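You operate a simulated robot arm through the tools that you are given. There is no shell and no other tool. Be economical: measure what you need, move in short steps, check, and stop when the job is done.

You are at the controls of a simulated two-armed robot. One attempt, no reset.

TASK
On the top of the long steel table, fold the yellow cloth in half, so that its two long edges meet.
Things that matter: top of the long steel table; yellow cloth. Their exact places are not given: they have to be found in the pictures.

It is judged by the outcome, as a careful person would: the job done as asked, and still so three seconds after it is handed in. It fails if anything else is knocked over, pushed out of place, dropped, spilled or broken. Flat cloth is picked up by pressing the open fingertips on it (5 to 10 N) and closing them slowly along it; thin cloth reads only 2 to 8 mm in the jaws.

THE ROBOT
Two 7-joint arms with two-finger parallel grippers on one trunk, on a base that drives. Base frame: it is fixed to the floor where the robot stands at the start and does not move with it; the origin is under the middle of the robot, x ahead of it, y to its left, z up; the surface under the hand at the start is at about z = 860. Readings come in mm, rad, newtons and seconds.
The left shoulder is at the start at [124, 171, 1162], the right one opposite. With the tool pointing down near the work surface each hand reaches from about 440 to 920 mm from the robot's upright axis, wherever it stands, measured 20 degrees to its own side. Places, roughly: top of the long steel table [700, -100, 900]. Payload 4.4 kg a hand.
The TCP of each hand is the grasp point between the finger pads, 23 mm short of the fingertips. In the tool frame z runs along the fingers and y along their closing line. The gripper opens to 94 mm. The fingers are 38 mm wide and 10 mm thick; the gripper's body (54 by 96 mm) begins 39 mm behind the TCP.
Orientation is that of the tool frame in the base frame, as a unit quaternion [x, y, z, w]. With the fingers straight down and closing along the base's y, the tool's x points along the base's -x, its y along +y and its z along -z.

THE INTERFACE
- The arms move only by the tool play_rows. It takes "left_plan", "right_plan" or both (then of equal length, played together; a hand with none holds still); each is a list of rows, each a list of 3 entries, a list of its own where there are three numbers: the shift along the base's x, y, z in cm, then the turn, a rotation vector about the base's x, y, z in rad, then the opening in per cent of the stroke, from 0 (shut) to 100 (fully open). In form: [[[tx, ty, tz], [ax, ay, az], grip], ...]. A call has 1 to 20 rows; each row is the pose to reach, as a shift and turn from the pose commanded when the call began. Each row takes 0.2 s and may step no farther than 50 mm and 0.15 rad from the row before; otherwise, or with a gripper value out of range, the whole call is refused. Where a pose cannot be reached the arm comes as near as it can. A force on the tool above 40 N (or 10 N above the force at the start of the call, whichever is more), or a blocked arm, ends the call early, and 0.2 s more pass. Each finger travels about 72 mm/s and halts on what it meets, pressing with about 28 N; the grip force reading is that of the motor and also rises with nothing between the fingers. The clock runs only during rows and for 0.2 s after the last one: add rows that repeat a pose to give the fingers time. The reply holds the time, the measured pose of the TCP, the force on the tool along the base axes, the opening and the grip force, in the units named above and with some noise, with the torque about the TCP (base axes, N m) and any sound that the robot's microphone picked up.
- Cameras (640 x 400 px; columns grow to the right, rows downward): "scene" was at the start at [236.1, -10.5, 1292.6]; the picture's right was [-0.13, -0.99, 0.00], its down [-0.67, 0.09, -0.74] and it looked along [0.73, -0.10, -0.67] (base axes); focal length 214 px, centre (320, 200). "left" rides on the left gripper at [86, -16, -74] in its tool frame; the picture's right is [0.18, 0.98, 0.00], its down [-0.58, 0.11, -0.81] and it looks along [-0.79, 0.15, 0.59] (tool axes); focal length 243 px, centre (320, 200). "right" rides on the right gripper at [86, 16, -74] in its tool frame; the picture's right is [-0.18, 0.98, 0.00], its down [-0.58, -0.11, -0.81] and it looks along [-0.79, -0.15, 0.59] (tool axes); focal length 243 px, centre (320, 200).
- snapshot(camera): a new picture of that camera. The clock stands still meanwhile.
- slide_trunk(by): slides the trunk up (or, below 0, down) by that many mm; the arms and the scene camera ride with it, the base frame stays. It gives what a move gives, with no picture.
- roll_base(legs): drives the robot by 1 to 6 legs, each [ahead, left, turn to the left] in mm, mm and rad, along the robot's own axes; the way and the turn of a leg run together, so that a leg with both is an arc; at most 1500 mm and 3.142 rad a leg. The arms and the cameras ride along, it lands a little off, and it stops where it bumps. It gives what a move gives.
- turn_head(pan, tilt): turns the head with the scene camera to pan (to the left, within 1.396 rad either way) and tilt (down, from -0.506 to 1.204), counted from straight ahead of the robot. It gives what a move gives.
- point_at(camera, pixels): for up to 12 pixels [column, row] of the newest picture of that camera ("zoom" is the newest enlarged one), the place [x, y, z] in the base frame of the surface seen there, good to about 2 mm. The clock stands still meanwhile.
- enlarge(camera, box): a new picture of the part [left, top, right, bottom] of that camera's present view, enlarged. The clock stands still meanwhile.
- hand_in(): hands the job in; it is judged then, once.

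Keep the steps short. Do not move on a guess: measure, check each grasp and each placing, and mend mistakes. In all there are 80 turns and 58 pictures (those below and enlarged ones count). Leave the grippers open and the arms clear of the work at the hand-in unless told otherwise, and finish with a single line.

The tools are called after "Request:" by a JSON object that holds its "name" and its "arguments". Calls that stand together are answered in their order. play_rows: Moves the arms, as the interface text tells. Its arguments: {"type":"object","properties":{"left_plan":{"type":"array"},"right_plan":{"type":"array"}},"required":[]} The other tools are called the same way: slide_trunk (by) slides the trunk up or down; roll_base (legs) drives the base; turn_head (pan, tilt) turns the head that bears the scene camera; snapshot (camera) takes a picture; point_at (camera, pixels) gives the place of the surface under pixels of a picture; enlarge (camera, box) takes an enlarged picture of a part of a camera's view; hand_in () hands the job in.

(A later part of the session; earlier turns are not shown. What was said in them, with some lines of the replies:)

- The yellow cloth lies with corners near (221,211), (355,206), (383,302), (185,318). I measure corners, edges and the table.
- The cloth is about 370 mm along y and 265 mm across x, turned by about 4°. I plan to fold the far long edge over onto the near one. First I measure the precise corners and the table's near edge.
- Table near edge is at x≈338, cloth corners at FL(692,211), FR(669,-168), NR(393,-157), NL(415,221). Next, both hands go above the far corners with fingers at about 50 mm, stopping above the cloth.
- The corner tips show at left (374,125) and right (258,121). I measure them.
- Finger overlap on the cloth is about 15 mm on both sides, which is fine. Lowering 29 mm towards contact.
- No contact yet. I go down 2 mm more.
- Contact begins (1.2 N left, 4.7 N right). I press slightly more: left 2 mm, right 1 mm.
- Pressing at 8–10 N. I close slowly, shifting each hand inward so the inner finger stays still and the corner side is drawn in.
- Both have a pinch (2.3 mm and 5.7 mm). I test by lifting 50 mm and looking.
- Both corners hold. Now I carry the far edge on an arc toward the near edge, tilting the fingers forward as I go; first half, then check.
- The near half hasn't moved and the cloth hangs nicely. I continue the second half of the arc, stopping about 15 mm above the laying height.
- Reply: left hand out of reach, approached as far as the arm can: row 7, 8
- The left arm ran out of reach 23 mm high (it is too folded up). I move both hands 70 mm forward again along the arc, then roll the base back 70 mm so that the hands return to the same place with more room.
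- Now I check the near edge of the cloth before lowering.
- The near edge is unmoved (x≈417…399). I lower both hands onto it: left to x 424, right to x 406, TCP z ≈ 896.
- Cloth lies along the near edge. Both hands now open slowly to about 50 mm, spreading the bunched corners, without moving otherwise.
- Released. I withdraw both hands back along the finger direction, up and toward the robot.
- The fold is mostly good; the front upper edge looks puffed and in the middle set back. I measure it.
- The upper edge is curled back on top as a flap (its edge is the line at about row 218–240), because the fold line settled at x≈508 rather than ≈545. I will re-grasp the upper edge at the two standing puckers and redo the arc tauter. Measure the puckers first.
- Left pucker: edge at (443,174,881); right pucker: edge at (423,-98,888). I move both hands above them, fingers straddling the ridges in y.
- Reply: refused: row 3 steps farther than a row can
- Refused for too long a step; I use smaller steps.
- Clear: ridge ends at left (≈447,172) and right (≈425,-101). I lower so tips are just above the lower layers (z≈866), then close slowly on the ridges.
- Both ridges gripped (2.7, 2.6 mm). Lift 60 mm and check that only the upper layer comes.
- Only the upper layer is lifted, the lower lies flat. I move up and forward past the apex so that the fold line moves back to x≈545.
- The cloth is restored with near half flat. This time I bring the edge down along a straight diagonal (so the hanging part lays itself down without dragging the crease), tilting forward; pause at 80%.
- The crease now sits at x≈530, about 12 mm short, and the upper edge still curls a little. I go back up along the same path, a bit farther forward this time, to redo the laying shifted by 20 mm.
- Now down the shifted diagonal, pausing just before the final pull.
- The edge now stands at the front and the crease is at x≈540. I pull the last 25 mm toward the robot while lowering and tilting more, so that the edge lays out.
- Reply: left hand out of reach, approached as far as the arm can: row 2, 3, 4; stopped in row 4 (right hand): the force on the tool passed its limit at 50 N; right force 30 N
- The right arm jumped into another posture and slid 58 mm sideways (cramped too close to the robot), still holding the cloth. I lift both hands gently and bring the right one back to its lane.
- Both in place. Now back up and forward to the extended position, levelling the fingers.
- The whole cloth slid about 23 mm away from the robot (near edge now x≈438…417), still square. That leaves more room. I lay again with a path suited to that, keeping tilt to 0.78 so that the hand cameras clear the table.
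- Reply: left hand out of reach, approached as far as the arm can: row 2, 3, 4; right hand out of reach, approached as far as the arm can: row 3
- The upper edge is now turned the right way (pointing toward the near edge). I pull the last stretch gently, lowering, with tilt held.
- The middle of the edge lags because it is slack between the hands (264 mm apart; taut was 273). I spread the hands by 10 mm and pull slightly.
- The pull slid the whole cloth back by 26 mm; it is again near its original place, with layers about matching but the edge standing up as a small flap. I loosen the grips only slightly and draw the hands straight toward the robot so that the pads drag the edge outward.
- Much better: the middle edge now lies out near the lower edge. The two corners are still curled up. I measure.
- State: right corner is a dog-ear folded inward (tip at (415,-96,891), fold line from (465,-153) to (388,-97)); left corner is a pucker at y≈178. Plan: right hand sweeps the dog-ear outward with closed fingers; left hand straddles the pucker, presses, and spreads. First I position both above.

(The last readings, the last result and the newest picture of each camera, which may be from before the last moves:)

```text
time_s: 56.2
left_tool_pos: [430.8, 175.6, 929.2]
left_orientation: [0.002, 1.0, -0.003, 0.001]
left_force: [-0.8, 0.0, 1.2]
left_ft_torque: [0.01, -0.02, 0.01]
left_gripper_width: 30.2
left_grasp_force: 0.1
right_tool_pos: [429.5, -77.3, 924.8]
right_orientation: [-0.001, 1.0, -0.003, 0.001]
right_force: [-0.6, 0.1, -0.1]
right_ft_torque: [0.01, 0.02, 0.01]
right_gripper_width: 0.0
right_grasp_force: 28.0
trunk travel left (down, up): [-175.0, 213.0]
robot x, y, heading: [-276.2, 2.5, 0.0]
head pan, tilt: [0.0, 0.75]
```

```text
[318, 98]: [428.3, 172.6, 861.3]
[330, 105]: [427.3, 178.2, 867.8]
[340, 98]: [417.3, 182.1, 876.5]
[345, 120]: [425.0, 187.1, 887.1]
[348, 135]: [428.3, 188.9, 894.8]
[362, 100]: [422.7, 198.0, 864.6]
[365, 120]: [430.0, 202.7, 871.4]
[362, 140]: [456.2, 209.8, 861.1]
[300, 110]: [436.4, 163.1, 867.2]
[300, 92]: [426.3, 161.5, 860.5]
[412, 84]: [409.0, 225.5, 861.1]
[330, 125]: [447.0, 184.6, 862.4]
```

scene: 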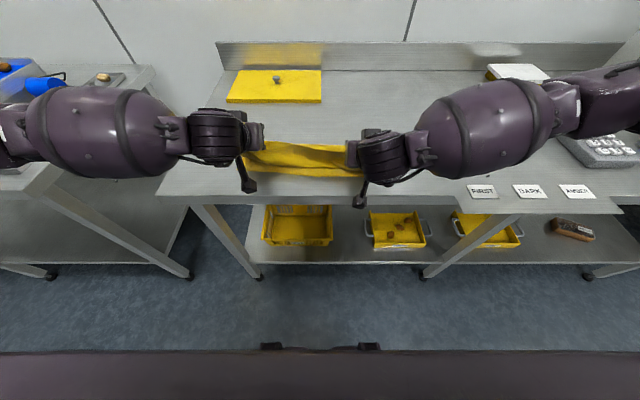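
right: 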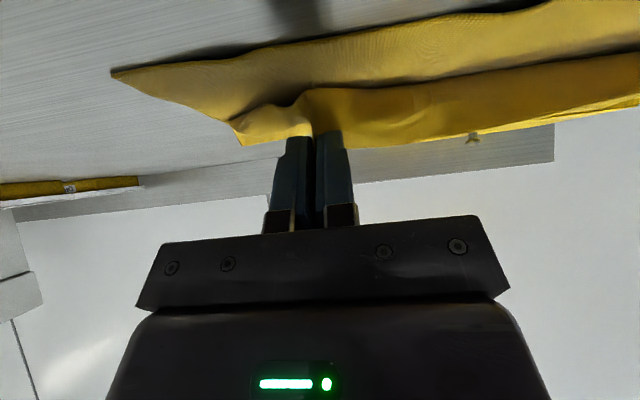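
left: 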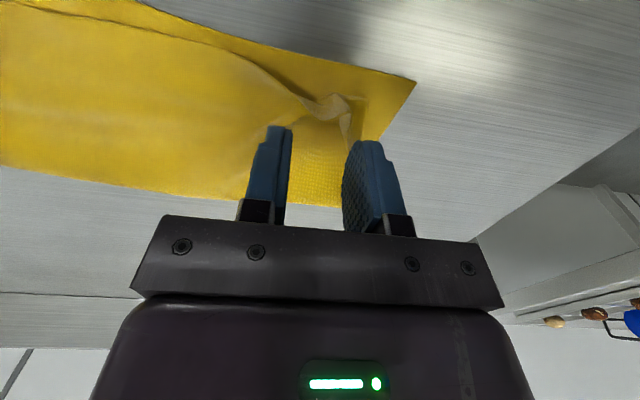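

The left fin is at y≈187, x≈415–435. Left: narrow to 18 mm, shift over it, and lower to light contact. Right: lower to just above the layers behind the dog-ear, and sweep it outward.

Request:
{"name": "play_rows", "arguments": {"left_plan": [[[-0.1, 0.8, 0], [0, 0, 0], 19], [[-0.2, 0.8, -1.5], [0, 0, 0], 19], [[-0.2, 0.8, -3], [0, 0, 0], 19], [[-0.2, 0.8, -3.8], [0, 0, 0], 19], [[-0.2, 0.8, -4.2], [0, 0, 0], 19], [[-0.2, 0.8, -4.2], [0, 0, 0], 19], [[-0.2, 0.8, -4.2], [0, 0, 0], 19], [[-0.2, 0.8, -4.2], [0, 0, 0], 19], [[-0.2, 0.8, -4.2], [0, 0, 0], 19], [[-0.2, 0.8, -4.2], [0, 0, 0], 19], [[-0.2, 0.8, -4.2], [0, 0, 0], 19], [[-0.2, 0.8, -4.2], [0, 0, 0], 19], [[-0.2, 0.8, -4.2], [0, 0, 0], 19], [[-0.2, 0.8, -4.2], [0, 0, 0], 19]], "right_plan": [[[0, 0, -1], [0, 0, 0], 0], [[0, 0, -2], [0, 0, 0], 0], [[0, 0, -3], [0, 0, 0], 0], [[0, 0, -3.3], [0, 0, 0], 0], [[-0.6, -0.9, -3.3], [0, 0, 0], 0], [[-1.2, -1.8, -3.3], [0, 0, 0], 0], [[-1.8, -2.6, -3.3], [0, 0, 0], 0], [[-2.4, -3.4, -3.3], [0, 0, 0], 0], [[-3, -4.2, -3.3], [0, 0, 0], 0], [[-3.6, -5, -3.3], [0, 0, 0], 0], [[-4.2, -5.8, -3.3], [0, 0, 0], 0], [[-4.8, -6.6, -3.3], [0, 0, 0], 0], [[-5.4, -7.5, -3.3], [0, 0, 0], 0], [[-5.9, -8.4, -3.3], [0, 0, 0], 0]]}}

```text
time_s: 59.2
left_tool_pos: [428.4, 182.8, 886.8]
left_orientation: [0.002, 1.0, -0.001, 0.001]
left_force: [1.7, 0.8, 13.7]
left_ft_torque: [0.02, 0.05, -0.01]
left_gripper_width: 17.5
left_grasp_force: 0.0
right_tool_pos: [369.5, -159.9, 893.0]
right_orientation: [-0.001, 1.0, -0.002, 0.001]
right_force: [-0.4, 0.3, 0.1]
right_ft_torque: [0.02, -0.01, 0.02]
right_gripper_width: 0.1
right_grasp_force: 27.7
trunk travel left (down, up): [-175.0, 213.0]
robot x, y, heading: [-277.2, 1.0, 0.001]
head pan, tilt: [0.0, 0.75]
```

Left is pressing at 14 N; I ease slightly and spread the fingers slowly, keeping the inner finger still and drawing the corner outward. Right hand lifts away.

Request:
{"name": "play_rows", "arguments": {"left_plan": [[[0, 0, 0.05], [0, 0, 0], 19], [[-0.05, 0.25, 0.05], [0, 0, 0], 24], [[-0.1, 0.5, 0.05], [0, 0, 0], 29], [[-0.2, 0.75, 0.05], [0, 0, 0], 34], [[-0.3, 1, 0.05], [0, 0, 0], 40], [[-0.4, 1.25, 0.05], [0, 0, 0], 45], [[-0.5, 1.5, 0.05], [0, 0, 0], 50], [[-0.6, 1.75, 0.05], [0, 0, 0], 56], [[-0.7, 1.95, 0.05], [0, 0, 0], 60], [[-0.7, 1.95, 0.05], [0, 0, 0], 60], [[-0.7, 1.95, 1], [0, 0, 0], 60], [[-0.7, 1.95, 3], [0, 0, 0], 60], [[-0.7, 1.95, 6], [0, 0, 0], 60], [[-0.7, 4.5, 9], [0, 0, 0], 60], [[-0.7, 8, 12], [0, 0, 0], 60], [[-0.7, 12, 14], [0, 0, 0], 60]], "right_plan": [[[-0.5, -1, 0.5], [0, 0, 0], 0], [[-1, -2, 2], [0, 0, 0], 0], [[-1, -3, 5], [0, 0, 0], 0], [[-1, -5, 8], [0, 0, 0], 0], [[-1, -7, 11], [0, 0, 0], 0], [[-1, -9, 14], [0, 0, 0], 0], [[-1, -10, 16], [0, 0, 0], 0], [[-1, -10, 16], [0, 0, 0], 0], [[-1, -10, 16], [0, 0, 0], 0], [[-1, -10, 16], [0, 0, 0], 0], [[-1, -10, 16], [0, 0, 0], 0], [[-1, -10, 16], [0, 0, 0], 0], [[-1, -10, 16], [0, 0, 0], 0], [[-1, -10, 16], [0, 0, 0], 0], [[-1, -10, 16], [0, 0, 0], 0], [[-1, -10, 16], [0, 0, 0], 0]]}}

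Request:
{"name": "enlarge", "arguments": {"camera": "scene", "box": [230, 165, 390, 235]}}

```text
time_s: 62.6
left_tool_pos: [421.4, 304.4, 1025.3]
left_orientation: [0.002, 1.0, -0.002, 0.0]
left_force: [1.0, 0.3, -0.7]
left_ft_torque: [0.02, 0.01, 0.0]
left_gripper_width: 56.3
left_grasp_force: 0.0
right_tool_pos: [359.7, -259.7, 1053.9]
right_orientation: [-0.001, 1.0, -0.003, 0.0]
right_force: [-0.3, 0.5, -0.4]
right_ft_torque: [0.01, -0.01, 0.02]
right_gripper_width: 0.1
right_grasp_force: 28.4
trunk travel left (down, up): [-175.0, 213.0]
robot x, y, heading: [-277.9, 1.0, -0.001]
head pan, tilt: [0.0, 0.75]
```

```text
4.00 times, centred on (310, 200) of scene
```

zoom: 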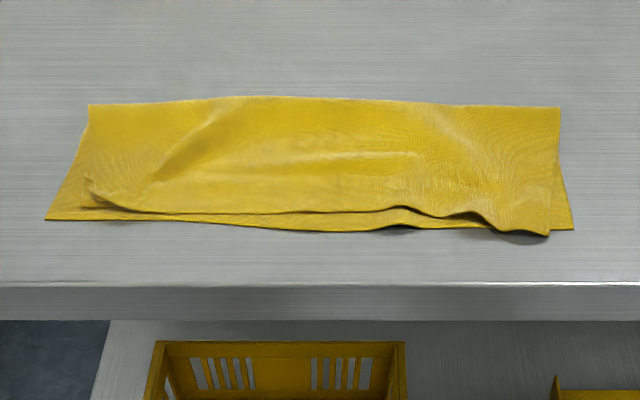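

Excellent: the right dog-ear unfolded, the left pucker nearly gone. I measure how the edges match.

Request:
{"name": "point_at", "arguments": {"camera": "zoom", "pixels": [[46, 219], [84, 206], [92, 180], [115, 206], [130, 205], [200, 212], [300, 212], [390, 208], [470, 212], [500, 229], [548, 234], [572, 228]]}}

Request:
{"name": "point_at", "arguments": {"camera": "zoom", "pixels": [[130, 218], [200, 221], [300, 230], [390, 227], [450, 228], [90, 105], [240, 99], [400, 104], [558, 109], [550, 180], [240, 140], [330, 155]]}}

```text
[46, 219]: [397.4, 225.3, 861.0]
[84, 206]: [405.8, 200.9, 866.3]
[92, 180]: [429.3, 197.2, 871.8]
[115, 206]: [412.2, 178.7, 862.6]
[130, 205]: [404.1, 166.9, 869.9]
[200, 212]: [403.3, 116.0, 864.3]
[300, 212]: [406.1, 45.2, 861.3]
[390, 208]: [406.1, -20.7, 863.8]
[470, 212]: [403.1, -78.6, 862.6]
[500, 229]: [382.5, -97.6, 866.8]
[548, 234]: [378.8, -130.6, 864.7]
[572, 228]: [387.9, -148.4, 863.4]
```

```text
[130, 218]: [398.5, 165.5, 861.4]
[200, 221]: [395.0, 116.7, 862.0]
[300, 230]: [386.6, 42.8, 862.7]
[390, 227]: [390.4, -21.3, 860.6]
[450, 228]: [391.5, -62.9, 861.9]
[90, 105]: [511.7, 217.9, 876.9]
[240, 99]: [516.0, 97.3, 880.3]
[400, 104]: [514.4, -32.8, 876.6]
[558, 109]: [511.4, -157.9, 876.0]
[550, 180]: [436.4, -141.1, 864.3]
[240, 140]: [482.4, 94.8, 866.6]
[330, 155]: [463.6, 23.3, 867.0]
```

Edges match within about 5–20 mm; the corners are 18–25 mm short sideways. One more gentle press-and-spread at both corners. First positioning above.

Request:
{"name": "play_rows", "arguments": {"left_plan": [[[0.1, -3, 0], [0, 0, 0], 40], [[0.2, -6, -1.5], [0, 0, 0], 21], [[0.2, -9, -3.5], [0, 0, 0], 21], [[0.3, -12.6, -5.5], [0, 0, 0], 21], [[0.3, -12.6, -8], [0, 0, 0], 21], [[0.3, -12.6, -10.5], [0, 0, 0], 21], [[0.3, -12.6, -12.5], [0, 0, 0], 21], [[0.3, -12.6, -13.4], [0, 0, 0], 21], [[0.3, -12.6, -13.6], [0, 0, 0], 21], [[0.3, -12.6, -13.6], [0, 0, 0], 21]], "right_plan": [[[1, 3.5, 0], [0, 0, 0], 23], [[2, 7, -1.5], [0, 0, 0], 23], [[3, 10.5, -4], [0, 0, 0], 23], [[4.2, 14.3, -6.5], [0, 0, 0], 23], [[4.2, 14.9, -10], [0, 0, 0], 23], [[4.2, 14.9, -13], [0, 0, 0], 23], [[4.2, 14.9, -15], [0, 0, 0], 23], [[4.2, 14.9, -16], [0, 0, 0], 23], [[4.2, 14.9, -16.5], [0, 0, 0], 23], [[4.2, 14.9, -16.5], [0, 0, 0], 23]]}}

```text
time_s: 64.8
left_tool_pos: [424.7, 177.6, 889.9]
left_orientation: [0.002, 1.0, -0.002, 0.001]
left_force: [-0.5, 0.3, 0.6]
left_ft_torque: [-0.01, -0.02, -0.01]
left_gripper_width: 19.9
left_grasp_force: 0.1
right_tool_pos: [402.8, -111.7, 887.0]
right_orientation: [0.0, 1.0, -0.003, 0.0]
right_force: [-0.2, 0.0, 1.1]
right_ft_torque: [-0.01, -0.01, -0.01]
right_gripper_width: 21.5
right_grasp_force: 0.1
trunk travel left (down, up): [-175.0, 213.0]
robot x, y, heading: [-277.2, 2.4, 0.0]
head pan, tilt: [0.0, 0.75]
```

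Just above contact. I press about 3 mm left and 2 mm right.

Request:
{"name": "play_rows", "arguments": {"left_plan": [[[0, 0, -0.1], [0, 0, 0], 21], [[0, 0, -0.2], [0, 0, 0], 21], [[0, 0, -0.3], [0, 0, 0], 21], [[0, 0, -0.3], [0, 0, 0], 21]], "right_plan": [[[0, 0, -0.1], [0, 0, 0], 23], [[0, 0, -0.15], [0, 0, 0], 23], [[0, 0, -0.2], [0, 0, 0], 23], [[0, 0, -0.2], [0, 0, 0], 23]]}}

```text
time_s: 65.8
left_tool_pos: [424.6, 177.2, 888.7]
left_orientation: [0.002, 1.0, -0.003, 0.0]
left_force: [1.0, 0.3, 2.3]
left_ft_torque: [0.03, 0.0, -0.03]
left_gripper_width: 19.9
left_grasp_force: 0.2
right_tool_pos: [402.3, -112.2, 885.6]
right_orientation: [-0.001, 1.0, -0.003, 0.001]
right_force: [0.0, -1.2, 2.2]
right_ft_torque: [0.03, 0.01, -0.02]
right_gripper_width: 21.6
right_grasp_force: 0.0
trunk travel left (down, up): [-175.0, 213.0]
robot x, y, heading: [-278.8, -0.4, -0.001]
head pan, tilt: [0.0, 0.75]
```

Light contact. A little more pressure, then spread by about 20 mm with the inner finger still, and lift away.

Request:
{"name": "play_rows", "arguments": {"left_plan": [[[0, 0, -0.12], [0, 0, 0], 21], [[0, 0, -0.12], [0, 0, 0], 21], [[0, 0.2, -0.12], [0, 0, 0], 25], [[0, 0.4, -0.12], [0, 0, 0], 30], [[0, 0.6, -0.12], [0, 0, 0], 34], [[0, 0.8, -0.12], [0, 0, 0], 38], [[0, 1, -0.12], [0, 0, 0], 43], [[0, 1.2, -0.12], [0, 0, 0], 47], [[0, 1.2, -0.12], [0, 0, 0], 47], [[0, 1.2, 1], [0, 0, 0], 47], [[0, 1.2, 4], [0, 0, 0], 47], [[0, 3, 8], [0, 0, 0], 60], [[0, 6, 11], [0, 0, 0], 60], [[0, 10, 13], [0, 0, 0], 60], [[0, 14, 15], [0, 0, 0], 60]], "right_plan": [[[0, 0, -0.15], [0, 0, 0], 23], [[0, 0, -0.15], [0, 0, 0], 23], [[0, -0.2, -0.15], [0, 0, 0], 27], [[0, -0.4, -0.15], [0, 0, 0], 32], [[0, -0.6, -0.15], [0, 0, 0], 36], [[0, -0.8, -0.15], [0, 0, 0], 40], [[0, -0.8, -0.15], [0, 0, 0], 40], [[0, -0.8, -0.15], [0, 0, 0], 40], [[0, -0.8, -0.15], [0, 0, 0], 40], [[0, -0.8, 1], [0, 0, 0], 40], [[0, -0.8, 4], [0, 0, 0], 40], [[0, -3, 8], [0, 0, 0], 60], [[0, -6, 11], [0, 0, 0], 60], [[0, -10, 13], [0, 0, 0], 60], [[0, -14, 15], [0, 0, 0], 60]]}}

Request:
{"name": "enlarge", "arguments": {"camera": "scene", "box": [230, 165, 390, 235]}}

```text
time_s: 69.0
left_tool_pos: [424.9, 315.9, 1037.7]
left_orientation: [0.001, 1.0, -0.002, 0.002]
left_force: [-0.6, 0.5, -0.1]
left_ft_torque: [0.01, -0.08, 0.01]
left_gripper_width: 56.6
left_grasp_force: 0.0
right_tool_pos: [400.6, -250.6, 1036.4]
right_orientation: [0.0, 1.0, -0.003, 0.001]
right_force: [0.4, 0.3, 0.8]
right_ft_torque: [0.0, -0.02, 0.01]
right_gripper_width: 56.5
right_grasp_force: 0.2
trunk travel left (down, up): [-175.0, 213.0]
robot x, y, heading: [-280.7, 1.7, -0.004]
head pan, tilt: [0.0, 0.75]
```

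```text
4.00 times, centred on (310, 200) of scene
```

zoom: 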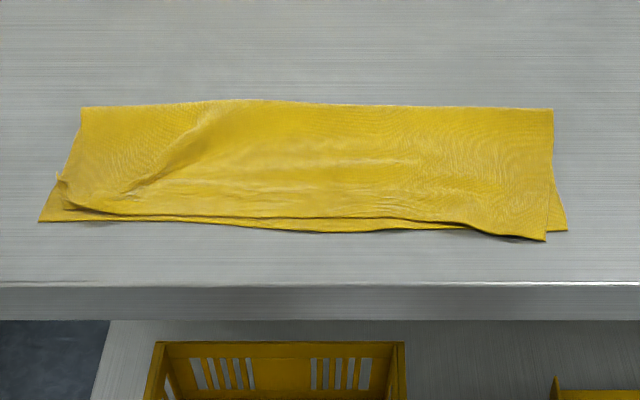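

Request:
{"name": "point_at", "arguments": {"camera": "zoom", "pixels": [[40, 221], [60, 175], [66, 204], [90, 211], [140, 215], [250, 217], [330, 217], [440, 220], [490, 233], [545, 239], [566, 229], [66, 185]]}}

Request:
{"name": "point_at", "arguments": {"camera": "zoom", "pixels": [[140, 222], [250, 228], [330, 232], [440, 228], [490, 230], [82, 107], [240, 101], [552, 109], [100, 190], [550, 200]]}}

```text
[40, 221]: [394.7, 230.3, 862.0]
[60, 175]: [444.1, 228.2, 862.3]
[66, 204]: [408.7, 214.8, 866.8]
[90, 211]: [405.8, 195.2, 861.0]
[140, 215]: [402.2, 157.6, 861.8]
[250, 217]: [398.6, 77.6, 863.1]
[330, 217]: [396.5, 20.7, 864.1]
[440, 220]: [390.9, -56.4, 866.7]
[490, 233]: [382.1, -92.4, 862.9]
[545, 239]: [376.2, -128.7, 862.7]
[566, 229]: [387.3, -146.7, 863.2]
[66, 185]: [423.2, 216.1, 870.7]
```

```text
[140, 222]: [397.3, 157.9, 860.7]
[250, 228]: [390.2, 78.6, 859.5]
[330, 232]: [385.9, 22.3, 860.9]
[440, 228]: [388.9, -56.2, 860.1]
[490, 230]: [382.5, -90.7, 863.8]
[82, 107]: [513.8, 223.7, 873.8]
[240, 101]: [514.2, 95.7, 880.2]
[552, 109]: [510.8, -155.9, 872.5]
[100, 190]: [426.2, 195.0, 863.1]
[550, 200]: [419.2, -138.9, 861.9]
```

The long edges now meet within about 5–12 mm along their length and the layers lie flat. I open the grippers fully and let the scene settle.

Request:
{"name": "play_rows", "arguments": {"left_plan": [[[0, 0, 2], [0, 0, 0], 100], [[0, 0, 4], [0, 0, 0], 100], [[0, 0, 4], [0, 0, 0], 100], [[0, 0, 4], [0, 0, 0], 100]], "right_plan": [[[0, 0, 2], [0, 0, 0], 100], [[0, 0, 4], [0, 0, 0], 100], [[0, 0, 4], [0, 0, 0], 100], [[0, 0, 4], [0, 0, 0], 100]]}}

Request:
{"name": "snapshot", "arguments": {"camera": "scene"}}

```text
time_s: 70.0
left_tool_pos: [424.9, 316.3, 1077.2]
left_orientation: [0.001, 1.0, -0.002, -0.001]
left_force: [-0.2, -0.5, -0.3]
left_ft_torque: [0.02, 0.0, -0.01]
left_gripper_width: 94.3
left_grasp_force: 0.0
right_tool_pos: [401.7, -251.3, 1075.5]
right_orientation: [-0.001, 1.0, -0.003, 0.0]
right_force: [0.4, -0.1, -0.1]
right_ft_torque: [-0.02, 0.0, 0.04]
right_gripper_width: 94.0
right_grasp_force: 0.1
trunk travel left (down, up): [-175.0, 213.0]
robot x, y, heading: [-279.6, -2.3, -0.001]
head pan, tilt: [0.0, 0.75]
```

```text
1 pictures are left
```

scene: 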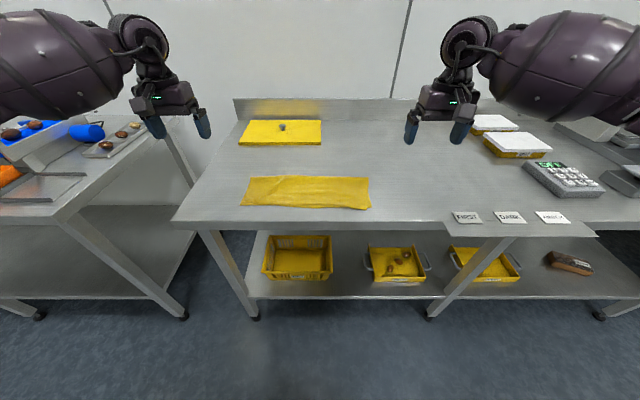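

The cloth lies folded in half on the table, everything else is where it was, and the hands are open and clear. Handing in.

Request:
{"name": "hand_in", "arguments": {}}

```text
The job is handed in.
```

The yellow cloth is folded in half on the long steel table, its long edges meeting within about 5–12 mm along most of their length and up to about 20 mm off at the corners, with a small curl left at the left corner.
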